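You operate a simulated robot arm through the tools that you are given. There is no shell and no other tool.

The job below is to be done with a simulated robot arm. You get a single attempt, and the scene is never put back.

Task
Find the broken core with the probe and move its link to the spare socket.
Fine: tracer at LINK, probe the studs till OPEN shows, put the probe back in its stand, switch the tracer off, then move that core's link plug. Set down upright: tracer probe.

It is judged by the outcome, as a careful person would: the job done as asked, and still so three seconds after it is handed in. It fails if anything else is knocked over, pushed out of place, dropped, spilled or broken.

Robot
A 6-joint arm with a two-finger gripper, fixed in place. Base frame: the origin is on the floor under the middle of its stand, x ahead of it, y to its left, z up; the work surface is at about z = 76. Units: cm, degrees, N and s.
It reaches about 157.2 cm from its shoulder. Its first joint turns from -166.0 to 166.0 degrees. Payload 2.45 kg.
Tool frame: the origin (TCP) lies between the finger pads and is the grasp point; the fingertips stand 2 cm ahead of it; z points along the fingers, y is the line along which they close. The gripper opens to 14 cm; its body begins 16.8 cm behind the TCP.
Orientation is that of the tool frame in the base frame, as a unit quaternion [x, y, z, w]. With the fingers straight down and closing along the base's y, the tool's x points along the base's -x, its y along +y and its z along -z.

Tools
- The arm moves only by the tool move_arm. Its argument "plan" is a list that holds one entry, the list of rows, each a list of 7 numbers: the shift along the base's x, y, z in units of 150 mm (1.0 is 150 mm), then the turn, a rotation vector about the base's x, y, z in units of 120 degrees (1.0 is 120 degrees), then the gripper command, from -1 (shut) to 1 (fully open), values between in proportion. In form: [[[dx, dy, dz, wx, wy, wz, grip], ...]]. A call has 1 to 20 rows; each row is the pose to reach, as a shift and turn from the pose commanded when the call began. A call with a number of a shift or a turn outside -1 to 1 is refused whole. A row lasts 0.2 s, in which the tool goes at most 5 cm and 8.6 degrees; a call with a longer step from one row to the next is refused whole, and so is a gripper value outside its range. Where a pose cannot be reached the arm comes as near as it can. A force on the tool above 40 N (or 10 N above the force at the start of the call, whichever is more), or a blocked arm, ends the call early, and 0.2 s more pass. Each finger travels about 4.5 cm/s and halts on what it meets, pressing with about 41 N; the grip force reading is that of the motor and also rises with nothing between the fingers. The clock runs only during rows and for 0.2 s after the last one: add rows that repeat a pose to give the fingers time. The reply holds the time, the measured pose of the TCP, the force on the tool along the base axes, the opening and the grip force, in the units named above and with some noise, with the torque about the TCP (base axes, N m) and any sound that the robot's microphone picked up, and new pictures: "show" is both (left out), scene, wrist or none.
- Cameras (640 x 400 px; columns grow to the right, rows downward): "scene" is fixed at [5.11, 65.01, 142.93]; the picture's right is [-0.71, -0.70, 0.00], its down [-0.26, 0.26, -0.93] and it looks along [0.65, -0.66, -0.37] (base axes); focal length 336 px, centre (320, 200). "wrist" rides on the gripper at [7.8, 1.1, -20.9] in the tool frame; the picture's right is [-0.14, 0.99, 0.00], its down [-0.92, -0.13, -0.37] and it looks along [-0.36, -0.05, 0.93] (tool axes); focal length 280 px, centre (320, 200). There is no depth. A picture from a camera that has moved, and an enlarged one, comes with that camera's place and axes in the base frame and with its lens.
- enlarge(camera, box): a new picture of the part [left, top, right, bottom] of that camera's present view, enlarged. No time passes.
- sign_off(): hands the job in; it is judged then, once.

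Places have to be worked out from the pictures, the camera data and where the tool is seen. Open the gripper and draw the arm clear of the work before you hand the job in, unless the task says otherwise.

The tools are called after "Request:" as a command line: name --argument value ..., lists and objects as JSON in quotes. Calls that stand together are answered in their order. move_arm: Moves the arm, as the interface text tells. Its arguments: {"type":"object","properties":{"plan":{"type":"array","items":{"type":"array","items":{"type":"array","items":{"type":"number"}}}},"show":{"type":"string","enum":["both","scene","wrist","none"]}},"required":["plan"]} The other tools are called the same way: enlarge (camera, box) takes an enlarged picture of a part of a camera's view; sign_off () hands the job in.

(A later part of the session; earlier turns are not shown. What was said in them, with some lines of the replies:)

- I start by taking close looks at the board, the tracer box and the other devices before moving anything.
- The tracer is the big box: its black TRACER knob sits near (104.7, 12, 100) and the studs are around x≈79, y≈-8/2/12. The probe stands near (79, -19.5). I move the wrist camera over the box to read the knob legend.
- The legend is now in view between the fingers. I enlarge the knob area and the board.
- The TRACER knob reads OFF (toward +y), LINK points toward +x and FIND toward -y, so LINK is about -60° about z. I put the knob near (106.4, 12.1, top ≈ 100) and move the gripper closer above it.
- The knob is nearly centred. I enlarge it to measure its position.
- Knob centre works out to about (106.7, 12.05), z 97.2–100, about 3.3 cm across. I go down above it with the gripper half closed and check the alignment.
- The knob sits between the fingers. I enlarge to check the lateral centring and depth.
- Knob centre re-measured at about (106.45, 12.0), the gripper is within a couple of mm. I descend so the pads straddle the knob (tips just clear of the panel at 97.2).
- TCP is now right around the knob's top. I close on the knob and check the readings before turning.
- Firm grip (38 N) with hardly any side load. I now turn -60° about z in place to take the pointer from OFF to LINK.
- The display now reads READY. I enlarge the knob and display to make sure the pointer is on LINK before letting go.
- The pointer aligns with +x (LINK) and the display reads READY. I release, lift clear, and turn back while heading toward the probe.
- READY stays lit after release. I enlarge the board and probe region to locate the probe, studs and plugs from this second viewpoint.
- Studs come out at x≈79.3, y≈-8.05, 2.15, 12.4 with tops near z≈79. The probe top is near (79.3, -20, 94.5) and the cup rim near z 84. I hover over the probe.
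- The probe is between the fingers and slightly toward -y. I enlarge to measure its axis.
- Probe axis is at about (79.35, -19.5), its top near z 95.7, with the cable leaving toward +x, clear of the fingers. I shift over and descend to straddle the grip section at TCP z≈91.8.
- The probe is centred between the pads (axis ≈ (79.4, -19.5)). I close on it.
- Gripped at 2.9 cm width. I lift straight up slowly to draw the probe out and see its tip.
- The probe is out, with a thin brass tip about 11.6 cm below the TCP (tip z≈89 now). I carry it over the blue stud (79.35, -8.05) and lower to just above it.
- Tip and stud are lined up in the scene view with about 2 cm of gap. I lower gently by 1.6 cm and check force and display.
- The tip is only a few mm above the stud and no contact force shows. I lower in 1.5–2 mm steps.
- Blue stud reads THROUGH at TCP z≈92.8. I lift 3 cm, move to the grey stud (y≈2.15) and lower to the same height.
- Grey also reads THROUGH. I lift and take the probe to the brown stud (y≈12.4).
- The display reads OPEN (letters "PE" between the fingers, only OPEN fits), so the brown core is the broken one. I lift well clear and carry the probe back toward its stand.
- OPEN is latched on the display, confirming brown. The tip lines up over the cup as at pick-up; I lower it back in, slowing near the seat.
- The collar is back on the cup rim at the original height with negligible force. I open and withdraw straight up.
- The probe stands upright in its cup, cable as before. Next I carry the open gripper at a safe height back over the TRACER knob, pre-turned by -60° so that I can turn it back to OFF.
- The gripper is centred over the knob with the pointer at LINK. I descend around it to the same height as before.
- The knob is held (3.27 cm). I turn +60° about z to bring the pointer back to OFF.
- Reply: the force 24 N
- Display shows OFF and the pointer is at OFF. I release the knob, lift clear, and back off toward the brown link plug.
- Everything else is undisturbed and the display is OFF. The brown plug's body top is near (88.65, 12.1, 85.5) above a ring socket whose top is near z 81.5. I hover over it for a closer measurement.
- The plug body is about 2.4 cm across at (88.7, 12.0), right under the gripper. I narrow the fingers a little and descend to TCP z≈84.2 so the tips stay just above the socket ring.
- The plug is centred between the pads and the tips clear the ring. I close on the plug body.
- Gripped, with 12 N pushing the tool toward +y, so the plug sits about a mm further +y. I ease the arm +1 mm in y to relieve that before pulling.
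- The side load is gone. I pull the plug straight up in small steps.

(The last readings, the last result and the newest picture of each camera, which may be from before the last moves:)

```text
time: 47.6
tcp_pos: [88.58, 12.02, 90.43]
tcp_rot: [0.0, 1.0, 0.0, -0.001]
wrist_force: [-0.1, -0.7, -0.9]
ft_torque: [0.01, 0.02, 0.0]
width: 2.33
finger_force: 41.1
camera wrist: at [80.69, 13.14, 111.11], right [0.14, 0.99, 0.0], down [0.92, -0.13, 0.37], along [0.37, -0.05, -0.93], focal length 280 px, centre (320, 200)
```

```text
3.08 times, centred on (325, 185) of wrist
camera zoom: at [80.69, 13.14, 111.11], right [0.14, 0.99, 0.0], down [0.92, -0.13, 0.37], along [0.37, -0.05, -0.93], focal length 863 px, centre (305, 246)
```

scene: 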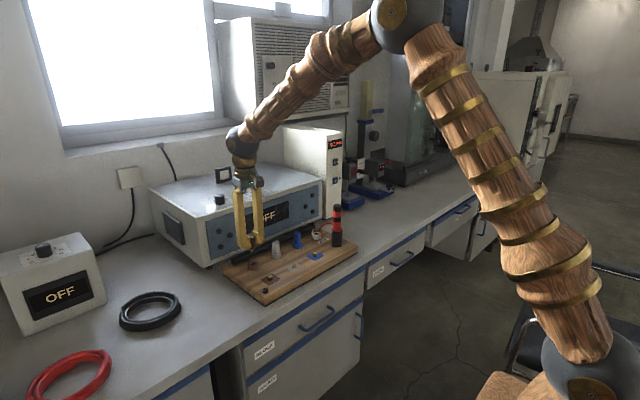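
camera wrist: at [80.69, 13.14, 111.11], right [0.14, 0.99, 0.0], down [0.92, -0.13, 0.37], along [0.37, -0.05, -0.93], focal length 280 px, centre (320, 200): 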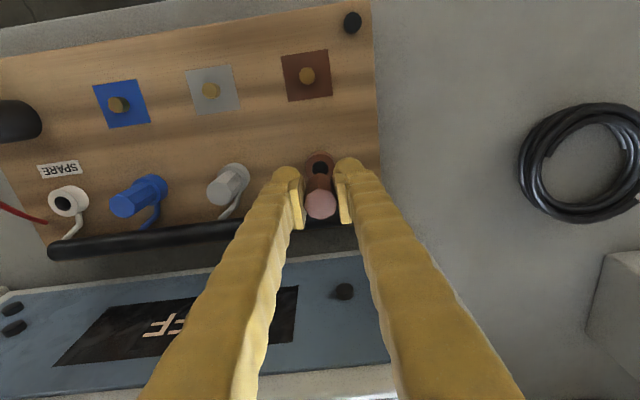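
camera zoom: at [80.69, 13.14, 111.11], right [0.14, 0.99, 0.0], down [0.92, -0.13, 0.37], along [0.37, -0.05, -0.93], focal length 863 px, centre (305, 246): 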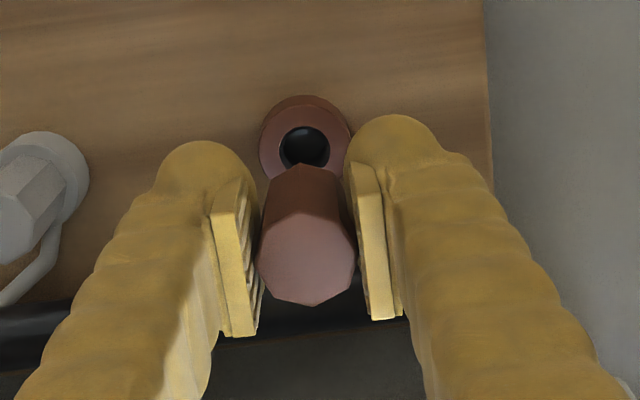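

The plug is out, showing a short round pin; the sockets sit 10 cm apart, so the spare is at about (88.65, -18). The probe cable runs close on the -y side of the spare, so I raise to a safe height and turn the gripper 90° (fingers along x) while traversing.

Request:
move_arm --plan '[[[0, 0, 0.2, 0, 0, 0, -0.8], [0, 0, 0.4, 0, 0, 0, -0.8], [0, -0.083, 0.45, 0, 0, -0.0625, -0.8], [0, -0.167, 0.45, 0, 0, -0.125, -0.8], [0, -0.25, 0.45, 0, 0, -0.1875, -0.8], [0, -0.333, 0.45, 0, 0, -0.25, -0.8], [0, -0.417, 0.45, 0, 0, -0.3125, -0.8], [0, -0.5, 0.45, 0, 0, -0.375, -0.8], [0, -0.583, 0.45, 0, 0, -0.4375, -0.8], [0, -0.667, 0.45, 0, 0, -0.5, -0.8], [0, -0.75, 0.45, 0, 0, -0.5625, -0.8], [0, -0.833, 0.45, 0, 0, -0.625, -0.8], [0, -0.917, 0.45, 0, 0, -0.6875, -0.8], [0, -1.0, 0.45, 0, 0, -0.75, -0.8], [0, -1.0, 0.45, 0, 0, -0.75, -0.8]]]' --show "both"

```text
time: 50.8
tcp_pos: [88.67, -2.96, 96.93]
tcp_rot: [0.708, 0.707, 0.001, 0.0]
wrist_force: [-0.5, 1.0, -0.6]
ft_torque: [-0.04, 0.01, 0.01]
width: 2.33
finger_force: 41.0
camera wrist: at [89.56, 4.84, 117.91], right [0.99, -0.14, 0.0], down [-0.13, -0.92, 0.37], along [-0.05, -0.36, -0.93], focal length 280 px, centre (320, 200)
```

scene: 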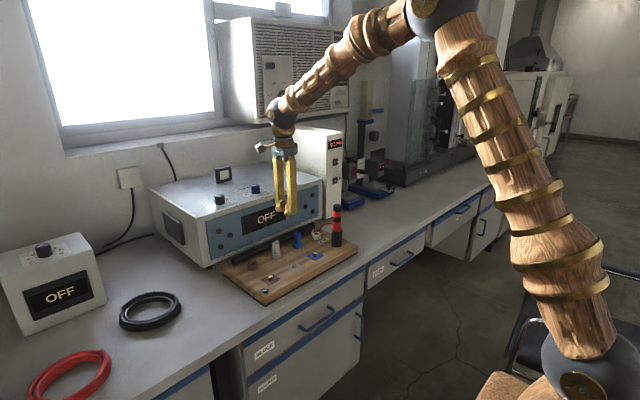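
wrist: 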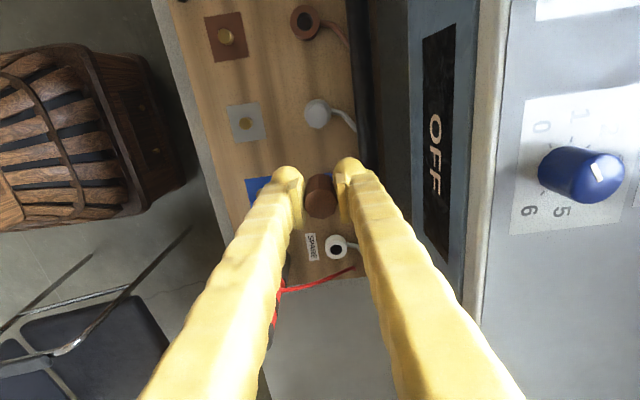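

The view confirms a clear path. I continue the last 15 cm toward the spare socket at the same height.

Request:
move_arm --plan '[[[0, -0.25, 0, 0, 0, 0, -0.8], [0, -0.5, 0, 0, 0, 0, -0.8], [0, -0.75, 0, 0, 0, 0, -0.8], [0, -1.0, 0, 0, 0, 0, -0.8], [0, -1.0, 0, 0, 0, 0, -0.8]]]' --show "both"

Request:
enlarge --camera "wrist" --box '[250, 100, 400, 230]'

Request:
enlarge --camera "scene" --box '[280, 160, 370, 260]'

```text
time: 52.0
tcp_pos: [88.66, -18.01, 96.94]
tcp_rot: [0.708, 0.707, 0.0, 0.0]
wrist_force: [-1.1, 0.1, -0.6]
ft_torque: [-0.01, -0.01, 0.01]
width: 2.32
finger_force: 41.2
camera wrist: at [89.6, -10.14, 117.83], right [0.99, -0.14, 0.0], down [-0.13, -0.92, 0.37], along [-0.05, -0.37, -0.93], focal length 280 px, centre (320, 200)
```

scene: 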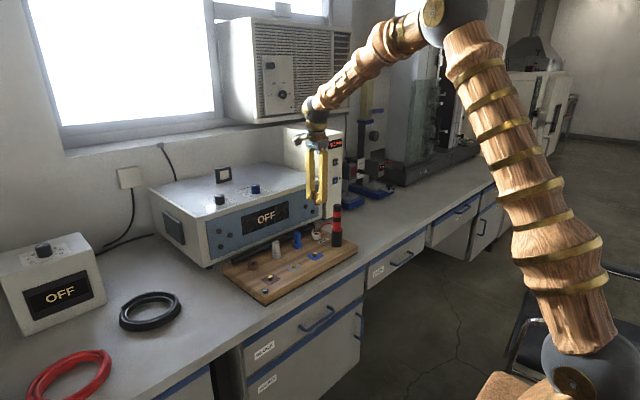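
wrist: 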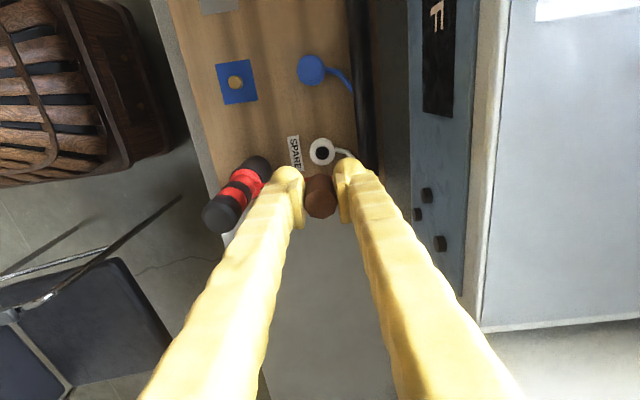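

```text
3.08 times, centred on (325, 165) of wrist
camera zoom: at [89.6, -10.14, 117.83], right [0.99, -0.14, 0.0], down [-0.13, -0.92, 0.37], along [-0.05, -0.37, -0.93], focal length 863 px, centre (305, 308)
```

zoom: 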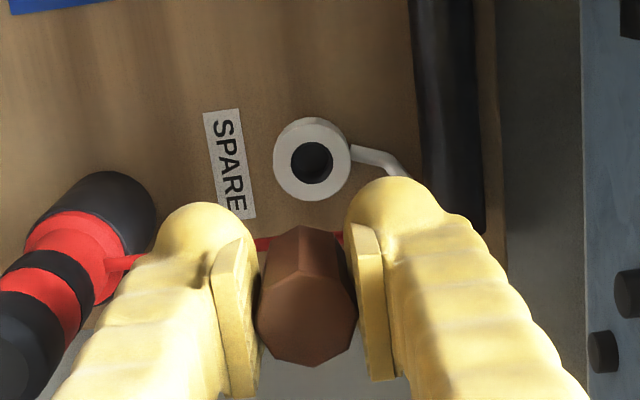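

```text
4.00 times, centred on (325, 210) of scene
camera zoom: at [5.11, 65.01, 142.93], right [-0.71, -0.7, 0.0], down [-0.26, 0.26, -0.93], along [0.65, -0.66, -0.37], focal length 1344 px, centre (300, 160)
```

zoom: 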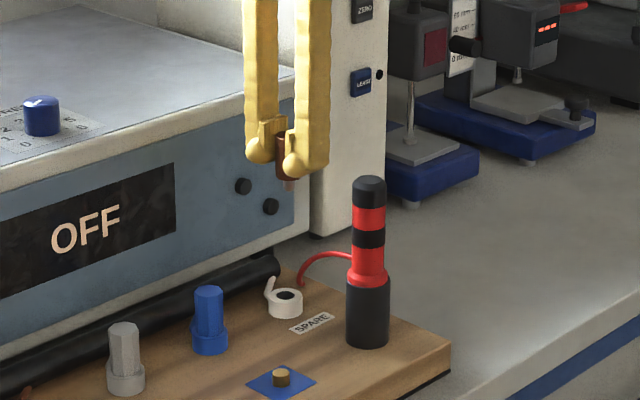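

The spare socket's hole works out to about (88.85, -17.8). I lower to the same height at which I viewed the brown hole, so the pixel position can be compared directly.

Request:
move_arm --plan '[[[0, 0, -0.2, 0, 0, 0, -0.8], [0, 0, -0.4, 0, 0, 0, -0.8], [0, 0, -0.45, 0, 0, 0, -0.8], [0, 0, -0.45, 0, 0, 0, -0.8]]]' --show "both"

Request:
enlarge --camera "wrist" --box '[250, 120, 400, 250]'

Request:
enlarge --camera "scene" --box '[280, 180, 370, 260]'

```text
time: 53.0
tcp_pos: [88.62, -18.03, 90.2]
tcp_rot: [0.707, 0.707, 0.0, 0.0]
wrist_force: [-0.1, -1.3, -0.9]
ft_torque: [0.02, -0.02, 0.0]
width: 2.34
finger_force: 41.0
camera wrist: at [89.59, -10.13, 111.1], right [0.99, -0.14, 0.0], down [-0.13, -0.92, 0.37], along [-0.05, -0.37, -0.93], focal length 280 px, centre (320, 200)
```

scene: 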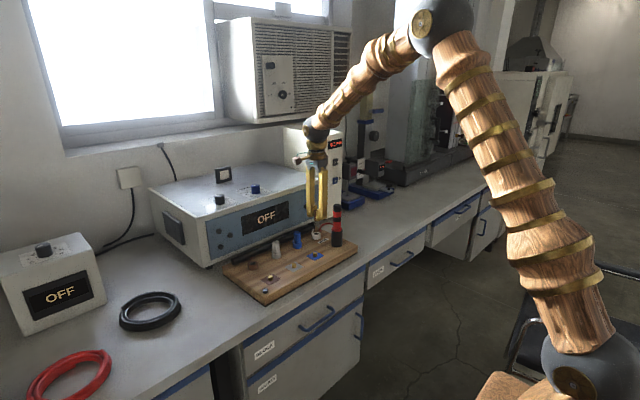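
wrist: 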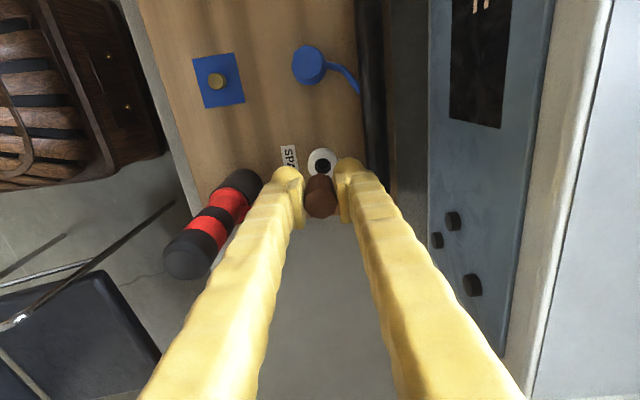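

```text
3.08 times, centred on (325, 185) of wrist
camera zoom: at [89.59, -10.13, 111.1], right [0.99, -0.14, 0.0], down [-0.13, -0.92, 0.37], along [-0.05, -0.37, -0.93], focal length 863 px, centre (305, 246)
```

zoom: 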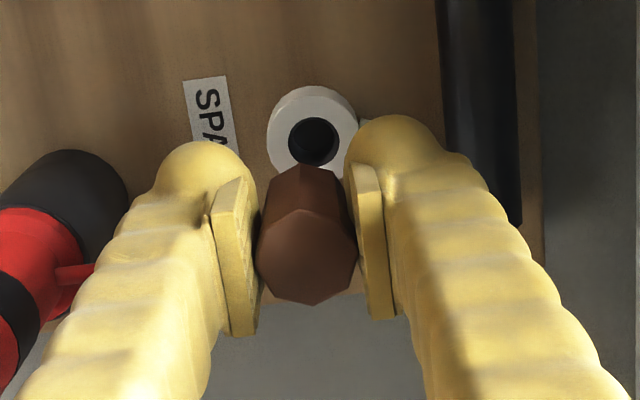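

```text
5.00 times, centred on (325, 220) of scene
camera zoom: at [5.11, 65.01, 142.93], right [-0.71, -0.7, 0.0], down [-0.26, 0.26, -0.93], along [0.65, -0.66, -0.37], focal length 1680 px, centre (295, 100)
```

zoom: 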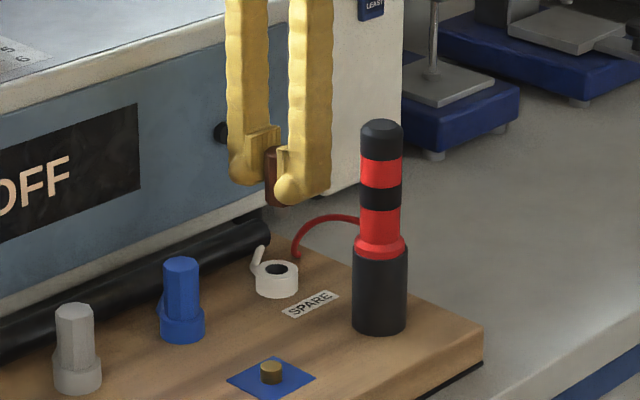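

Compared with the brown hole's reference pixel, the spare hole appears ~9 px right and ~8 px up, suggesting a correction of roughly (+0.35, +0.28) cm. I zoom the scene view for a cross-check on the pin versus the hole.

Request:
enlarge --camera "scene" --box '[305, 200, 345, 245]'

Request:
enlarge --camera "wrist" --box '[295, 140, 345, 230]'

```text
8.89 times, centred on (325, 222) of scene
camera zoom: at [5.11, 65.01, 142.93], right [-0.71, -0.7, 0.0], down [-0.26, 0.26, -0.93], along [0.65, -0.66, -0.37], focal length 2988 px, centre (276, 0)
```

zoom: 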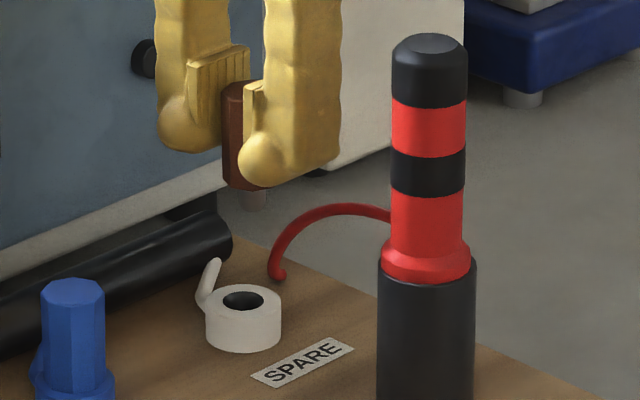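

```text
4.44 times, centred on (320, 185) of wrist
camera zoom: at [89.59, -10.13, 111.1], right [0.99, -0.14, 0.0], down [-0.13, -0.92, 0.37], along [-0.05, -0.37, -0.93], focal length 1246 px, centre (320, 267)
```

zoom: 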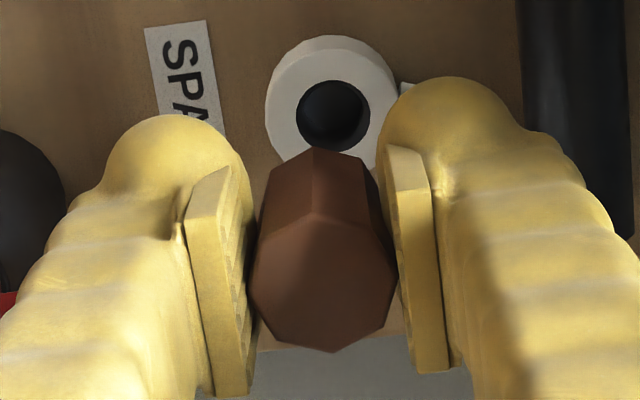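

The scene view agrees: the pin sits ~0.4 cm off toward (-x,-y). I shift by (+0.33, +0.26) cm and re-check.

Request:
move_arm --plan '[[[0.022, 0.0173, 0, 0, 0, 0, -0.8], [0.022, 0.0173, 0, 0, 0, 0, -0.8]]]' --show "both"

Request:
enlarge --camera "wrist" --box '[250, 120, 400, 250]'

Request:
enlarge --camera "scene" --box '[305, 200, 345, 245]'

```text
time: 53.6
tcp_pos: [89.04, -17.72, 90.3]
tcp_rot: [0.707, 0.707, 0.0, 0.0]
wrist_force: [0.5, -0.4, -0.1]
ft_torque: [0.02, -0.01, 0.01]
width: 2.35
finger_force: 41.0
camera wrist: at [89.9, -9.86, 111.08], right [0.99, -0.14, 0.0], down [-0.13, -0.92, 0.37], along [-0.05, -0.36, -0.93], focal length 280 px, centre (320, 200)
```

scene: 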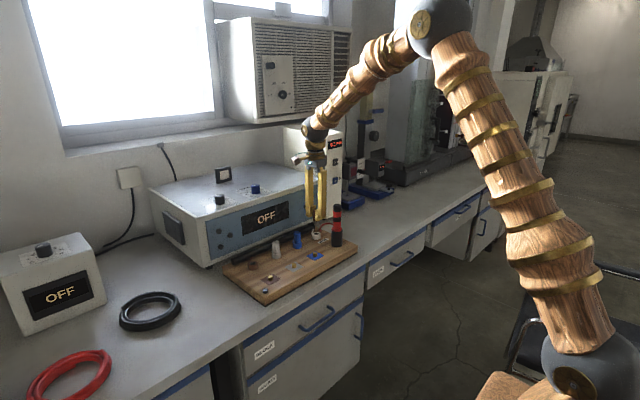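
wrist: 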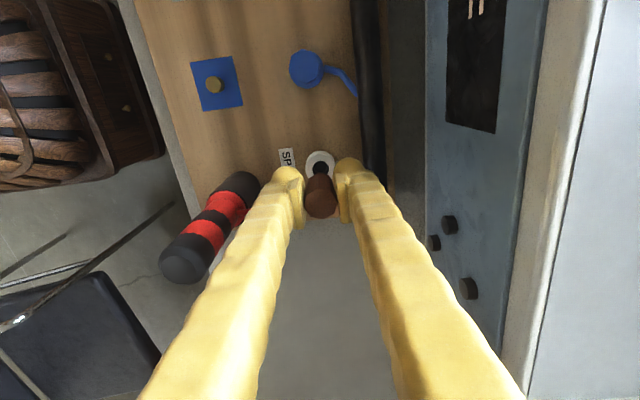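

```text
3.08 times, centred on (325, 185) of wrist
camera zoom: at [89.9, -9.86, 111.08], right [0.99, -0.14, 0.0], down [-0.13, -0.92, 0.37], along [-0.05, -0.36, -0.93], focal length 863 px, centre (305, 246)
```

zoom: 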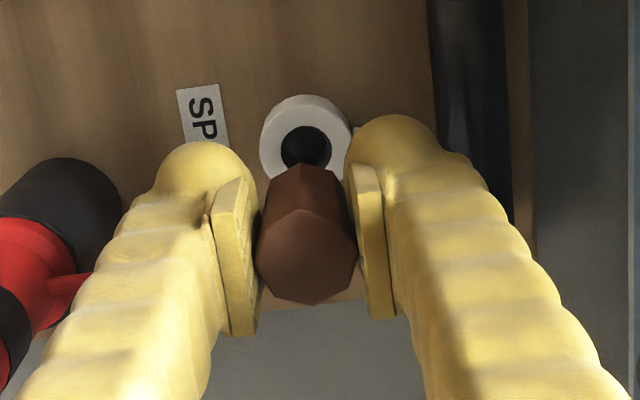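

```text
8.89 times, centred on (325, 222) of scene
camera zoom: at [5.11, 65.01, 142.93], right [-0.71, -0.7, 0.0], down [-0.26, 0.26, -0.93], along [0.65, -0.66, -0.37], focal length 2988 px, centre (276, 0)
```

zoom: 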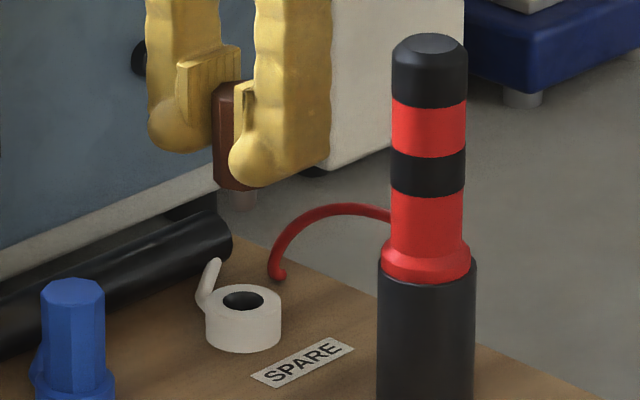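

Pin and hole now line up in both views (within half a millimetre). I lower the plug gently into the spare socket to the same seated height as before (TCP ≈ 84.2).

Request:
move_arm --plan '[[[0, 0, -0.12, 0, 0, 0, -0.8], [0, 0, -0.22, 0, 0, 0, -0.8], [0, 0, -0.28, 0, 0, 0, -0.8], [0, 0, -0.32, 0, 0, 0, -0.8], [0, 0, -0.345, 0, 0, 0, -0.8], [0, 0, -0.345, 0, 0, 0, -0.8]]]' --show "both"

Request:
enlarge --camera "scene" --box '[305, 200, 345, 245]'

Request:
enlarge --camera "wrist" --box '[250, 120, 400, 250]'

```text
time: 55.0
tcp_pos: [88.99, -17.69, 85.15]
tcp_rot: [0.708, 0.707, 0.001, 0.0]
wrist_force: [-0.2, -0.8, 0.1]
ft_torque: [0.0, -0.03, -0.02]
width: 2.31
finger_force: 41.2
camera wrist: at [89.94, -9.86, 105.9], right [0.99, -0.14, 0.0], down [-0.13, -0.92, 0.37], along [-0.05, -0.37, -0.93], focal length 280 px, centre (320, 200)
```

scene: 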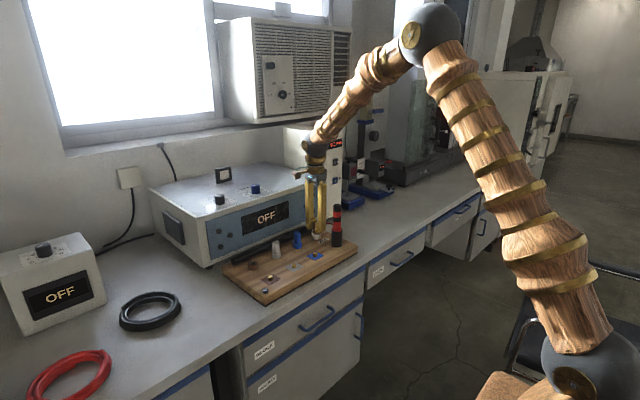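
wrist: 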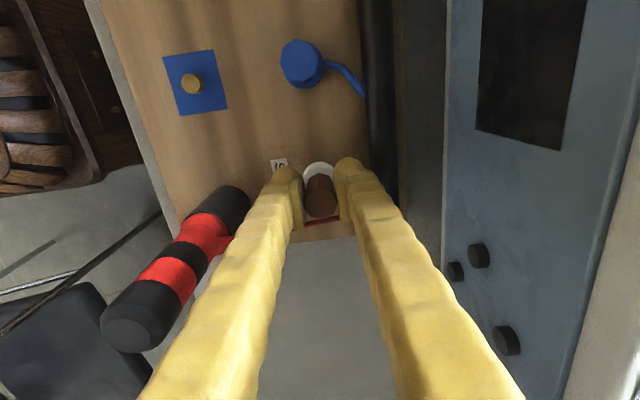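

```text
8.89 times, centred on (325, 222) of scene
camera zoom: at [5.11, 65.01, 142.93], right [-0.71, -0.7, 0.0], down [-0.26, 0.26, -0.93], along [0.65, -0.66, -0.37], focal length 2988 px, centre (276, 0)
```

zoom: 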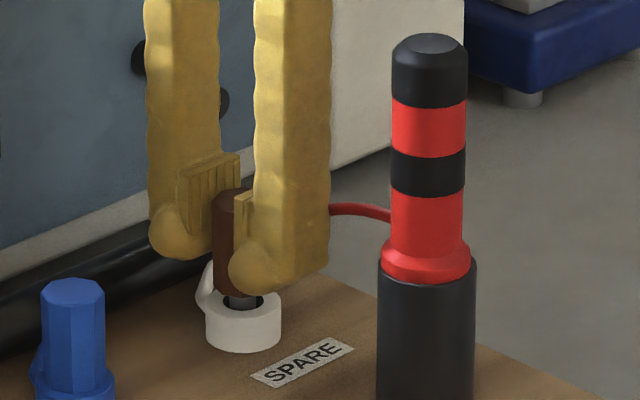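

```text
3.08 times, centred on (325, 185) of wrist
camera zoom: at [89.94, -9.86, 105.9], right [0.99, -0.14, 0.0], down [-0.13, -0.92, 0.37], along [-0.05, -0.37, -0.93], focal length 863 px, centre (305, 246)
```

zoom: 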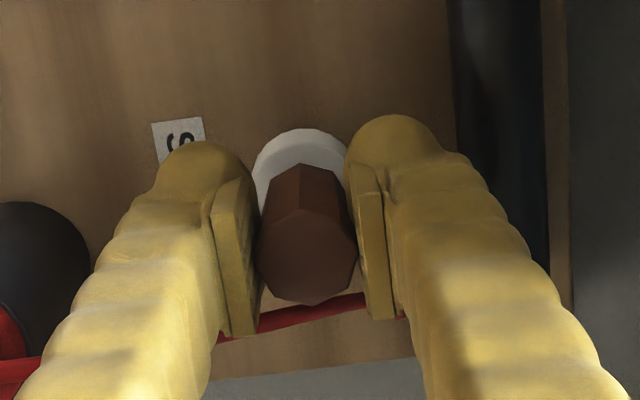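

The pin is entering the hole cleanly with no force. I lower the last ~0.9 cm in small steps.

Request:
move_arm --plan '[[[0, 0, -0.02, 0, 0, 0, -0.8], [0, 0, -0.04, 0, 0, 0, -0.8], [0, 0, -0.053, 0, 0, 0, -0.8], [0, 0, -0.06, 0, 0, 0, -0.8], [0, 0, -0.06, 0, 0, 0, -0.8]]]' --show "both"

Request:
enlarge --camera "scene" --box '[305, 200, 345, 245]'

```text
time: 56.2
tcp_pos: [88.93, -17.62, 84.21]
tcp_rot: [0.707, 0.707, 0.0, 0.0]
wrist_force: [0.0, -1.7, 13.8]
ft_torque: [-0.06, -0.02, -0.02]
width: 2.29
finger_force: 40.4
camera wrist: at [89.89, -9.86, 105.1], right [0.99, -0.14, 0.0], down [-0.13, -0.92, 0.37], along [-0.05, -0.37, -0.93], focal length 280 px, centre (320, 200)
```

scene: 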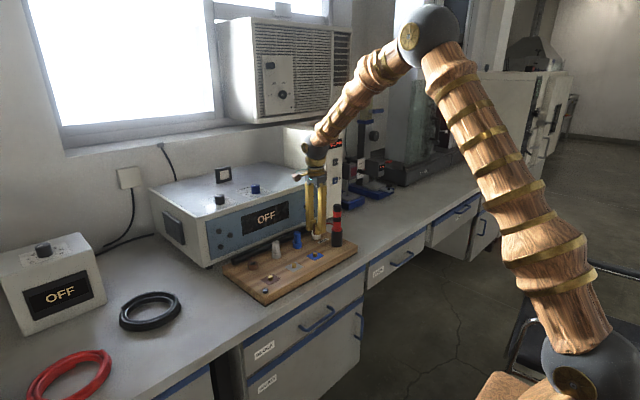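
wrist: 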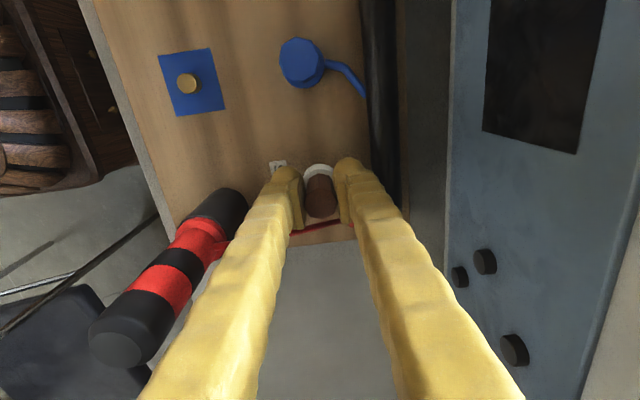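

```text
8.89 times, centred on (325, 222) of scene
camera zoom: at [5.11, 65.01, 142.93], right [-0.71, -0.7, 0.0], down [-0.26, 0.26, -0.93], along [0.65, -0.66, -0.37], focal length 2988 px, centre (276, 0)
```

zoom: 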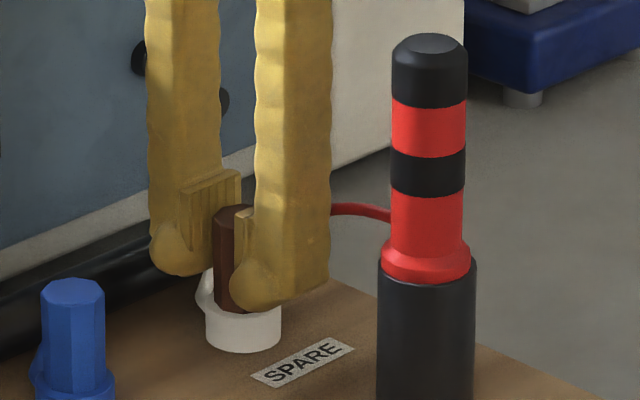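

The body is seated on the ring at the original seated height (14 N reaction). I open the fingers modestly and lift straight up.

Request:
move_arm --plan '[[[0, 0, 0, 0, 0, 0, -0.6], [0, 0, 0, 0, 0, 0, -0.4], [0, 0, 0, 0, 0, 0, -0.4], [0, 0, 0, 0, 0, 0, -0.4], [0, 0, 0.1, 0, 0, 0, -0.4], [0, 0, 0.25, 0, 0, 0, -0.4], [0, 0, 0.5, 0, 0, 0, -0.4], [0, 0, 0.75, 0, 0, 0, -0.4], [0, 0, 1.0, 0, 0, 0, -0.4], [0, 0, 1.0, 0, 0, 0, -0.4]]]' --show "both"

Request:
enlarge --camera "scene" --box '[220, 190, 370, 300]'

Request:
enlarge --camera "wrist" --box '[170, 0, 400, 230]'

```text
time: 58.4
tcp_pos: [89.03, -17.71, 99.26]
tcp_rot: [0.707, 0.708, -0.001, 0.0]
wrist_force: [0.0, -0.7, 0.5]
ft_torque: [-0.01, 0.01, -0.02]
width: 4.21
finger_force: 0.0
camera wrist: at [89.91, -9.92, 120.13], right [0.99, -0.14, 0.0], down [-0.13, -0.92, 0.37], along [-0.05, -0.36, -0.93], focal length 280 px, centre (320, 200)
```

scene: 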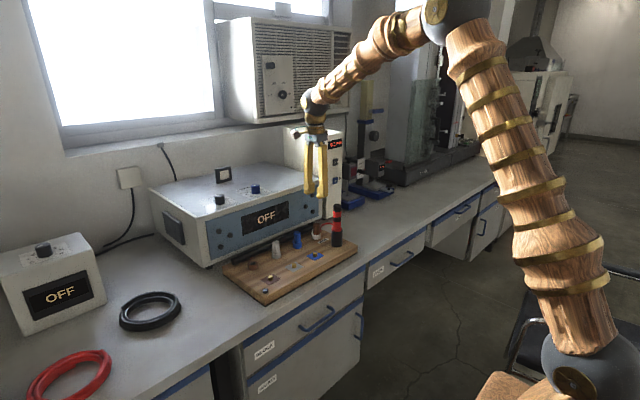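
wrist: 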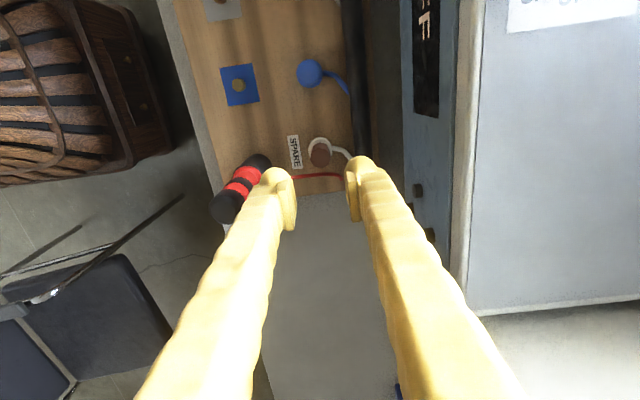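

```text
3.64 times, centred on (295, 245) of scene
camera zoom: at [5.11, 65.01, 142.93], right [-0.71, -0.7, 0.0], down [-0.26, 0.26, -0.93], along [0.65, -0.66, -0.37], focal length 1222 px, centre (411, 36)
```

zoom: 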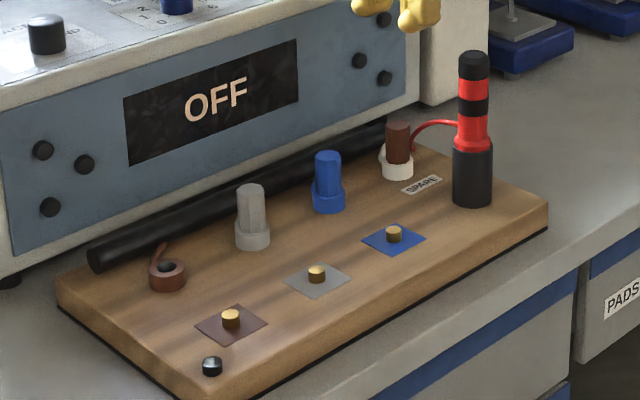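

```text
1.74 times, centred on (285, 115) of wrist
camera zoom: at [89.91, -9.92, 120.13], right [0.99, -0.14, 0.0], down [-0.13, -0.92, 0.37], along [-0.05, -0.36, -0.93], focal length 488 px, centre (381, 348)
```

zoom: 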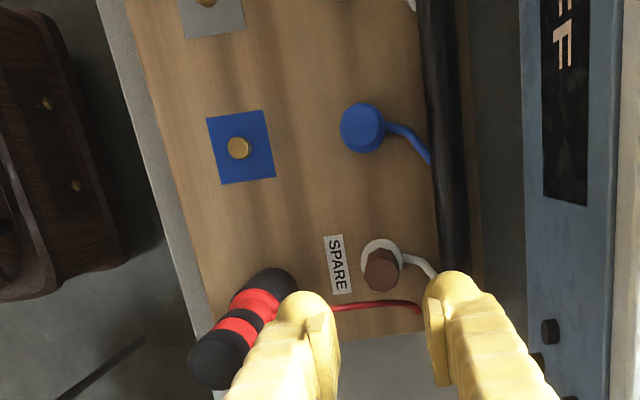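

The brown plug now stands in the spare socket and the display is still OFF. I zoom in to confirm it is fully seated and upright, and that the probe and the knob are right.

Request:
enlarge --camera "scene" --box '[295, 205, 350, 255]'

Request:
enlarge --camera "scene" --box '[150, 160, 330, 260]'

Request:
enlarge --camera "wrist" --box '[280, 110, 370, 190]'

```text
8.00 times, centred on (322, 230) of scene
camera zoom: at [5.11, 65.01, 142.93], right [-0.71, -0.7, 0.0], down [-0.26, 0.26, -0.93], along [0.65, -0.66, -0.37], focal length 2689 px, centre (300, -40)
```

zoom: 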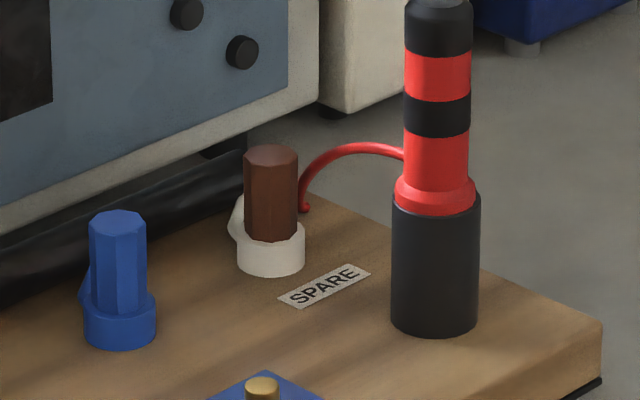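

```text
3.56 times, centred on (240, 210) of scene
camera zoom: at [5.11, 65.01, 142.93], right [-0.71, -0.7, 0.0], down [-0.26, 0.26, -0.93], along [0.65, -0.66, -0.37], focal length 1195 px, centre (604, 164)
```

zoom: 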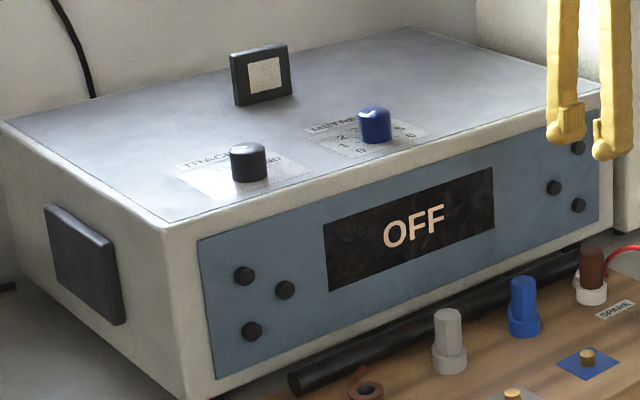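

```text
5.00 times, centred on (325, 150) of wrist
camera zoom: at [89.91, -9.92, 120.13], right [0.99, -0.14, 0.0], down [-0.13, -0.92, 0.37], along [-0.05, -0.36, -0.93], focal length 1402 px, centre (295, 450)
```

zoom: 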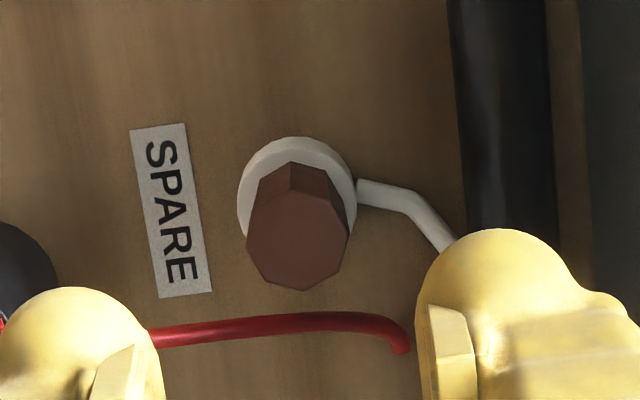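

The plug is fully seated and upright, same height as its neighbours. The probe is upright in its stand and the knob and display are at OFF. I withdraw upward, opening the gripper once clear.

Request:
move_arm --plan '[[[0, 0, 0.25, 0, 0, 0, -0.4], [0, 0, 0.5, 0, 0, 0, -0.4], [0, 0, 0.75, 0, 0, 0, -0.4], [0, 0, 1.0, 0, 0, 0, 0.0], [0, 0, 1.0, 0, 0, 0, 0.5]]]' --show "none"

Request:
move_arm --plan '[[[-0.08, 0.06, 0.08, 0, 0, 0.0625, 0.7], [-0.16, 0.12, 0.16, 0, 0, 0.125, 1], [-0.25, 0.18, 0.25, 0, 0, 0.1875, 1], [-0.33, 0.24, 0.33, 0, 0, 0.25, 1], [-0.41, 0.3, 0.41, 0, 0, 0.3125, 1], [-0.5, 0.36, 0.5, 0, 0, 0.375, 1], [-0.58, 0.42, 0.58, 0, 0, 0.4375, 1], [-0.66, 0.48, 0.66, 0, 0, 0.5, 1], [-0.75, 0.54, 0.75, 0, 0, 0.5625, 1], [-0.83, 0.6, 0.83, 0, 0, 0.625, 1], [-0.91, 0.66, 0.91, 0, 0, 0.6875, 1], [-1.0, 0.72, 1.0, 0, 0, 0.75, 1], [-1.0, 0.72, 1.0, 0, 0, 0.75, 1]]]' --show "both"

Request:
enlarge --camera "wrist" --box '[170, 80, 470, 300]'

Request:
enlarge --camera "scene" --box '[150, 160, 370, 310]'

```text
time: 59.6
tcp_pos: [88.96, -17.7, 114.13]
tcp_rot: [0.707, 0.707, 0.0, 0.0]
wrist_force: [0.7, -0.6, 0.1]
ft_torque: [0.01, 0.03, 0.0]
width: 9.32
finger_force: 0.0
```

```text
time: 62.4
tcp_pos: [73.88, -7.06, 129.2]
tcp_rot: [-0.001, 1.0, 0.0, 0.0]
wrist_force: [-0.2, -0.9, 0.6]
ft_torque: [0.0, -0.02, 0.01]
width: 13.98
finger_force: 0.0
camera wrist: at [65.96, -5.86, 150.07], right [0.14, 0.99, 0.0], down [0.92, -0.13, 0.37], along [0.37, -0.05, -0.93], focal length 280 px, centre (320, 200)
```

scene: 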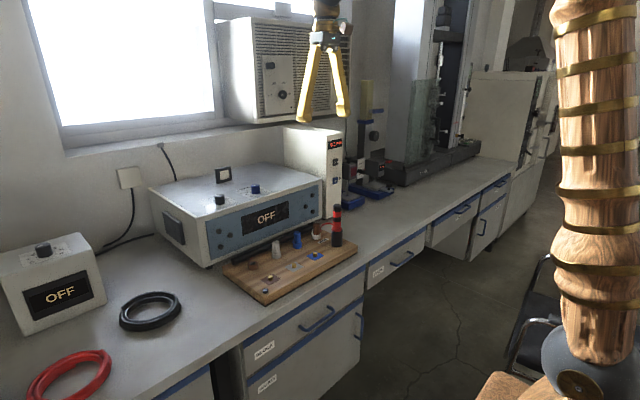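
wrist: 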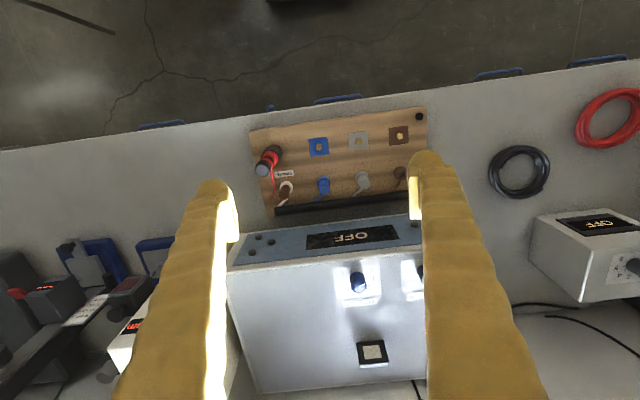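

```text
1.82 times, centred on (320, 190) of wrist
camera zoom: at [65.96, -5.86, 150.07], right [0.14, 0.99, 0.0], down [0.92, -0.13, 0.37], along [0.37, -0.05, -0.93], focal length 510 px, centre (320, 218)
```

zoom: 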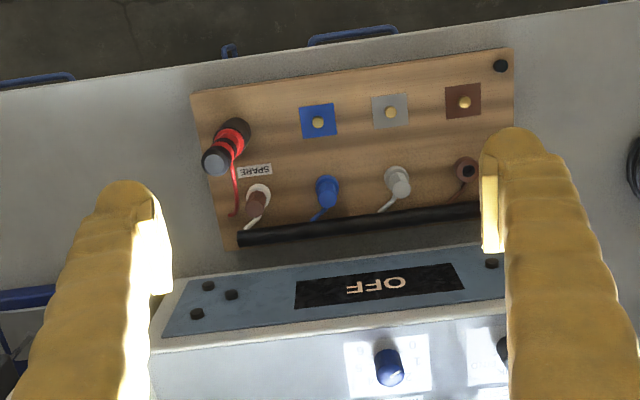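

```text
2.67 times, centred on (260, 235) of scene
camera zoom: at [5.11, 65.01, 142.93], right [-0.71, -0.7, 0.0], down [-0.26, 0.26, -0.93], along [0.65, -0.66, -0.37], focal length 896 px, centre (480, 107)
```

zoom: 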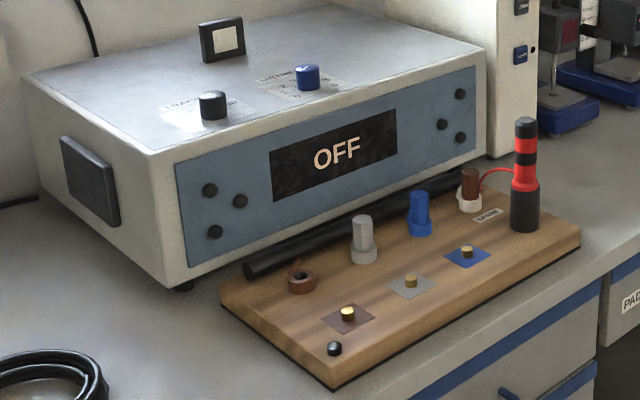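

The final check shows the tracer OFF, the probe upright in its stand and the brown plug seated in SPARE. Everything else is where it was and the arm is clear with the gripper open. I hand the job in.

Request:
sign_off

```text
The job is handed in.
```

The brown core is the broken one, and its link plug now sits in the spare socket. I handed the job in and have not been told how it was judged.

- **Probing:** with the tracer at LINK, the blue and grey studs read THROUGH and the brown stud read OPEN. The display holds its last reading when the probe lifts, so grey's THROUGH could have carried over from blue. Brown's OPEN was a fresh change.
- **Probe:** it is back upright in its stand.
- **Tracer:** the knob was turned back to OFF, and the display reads OFF.
- **Link plug:** the brown plug is seated in SPARE at the same height as the plugs still in their sockets.

In the last pictures nothing else had been moved or knocked over. The arm is clear of the bench with the gripper open.
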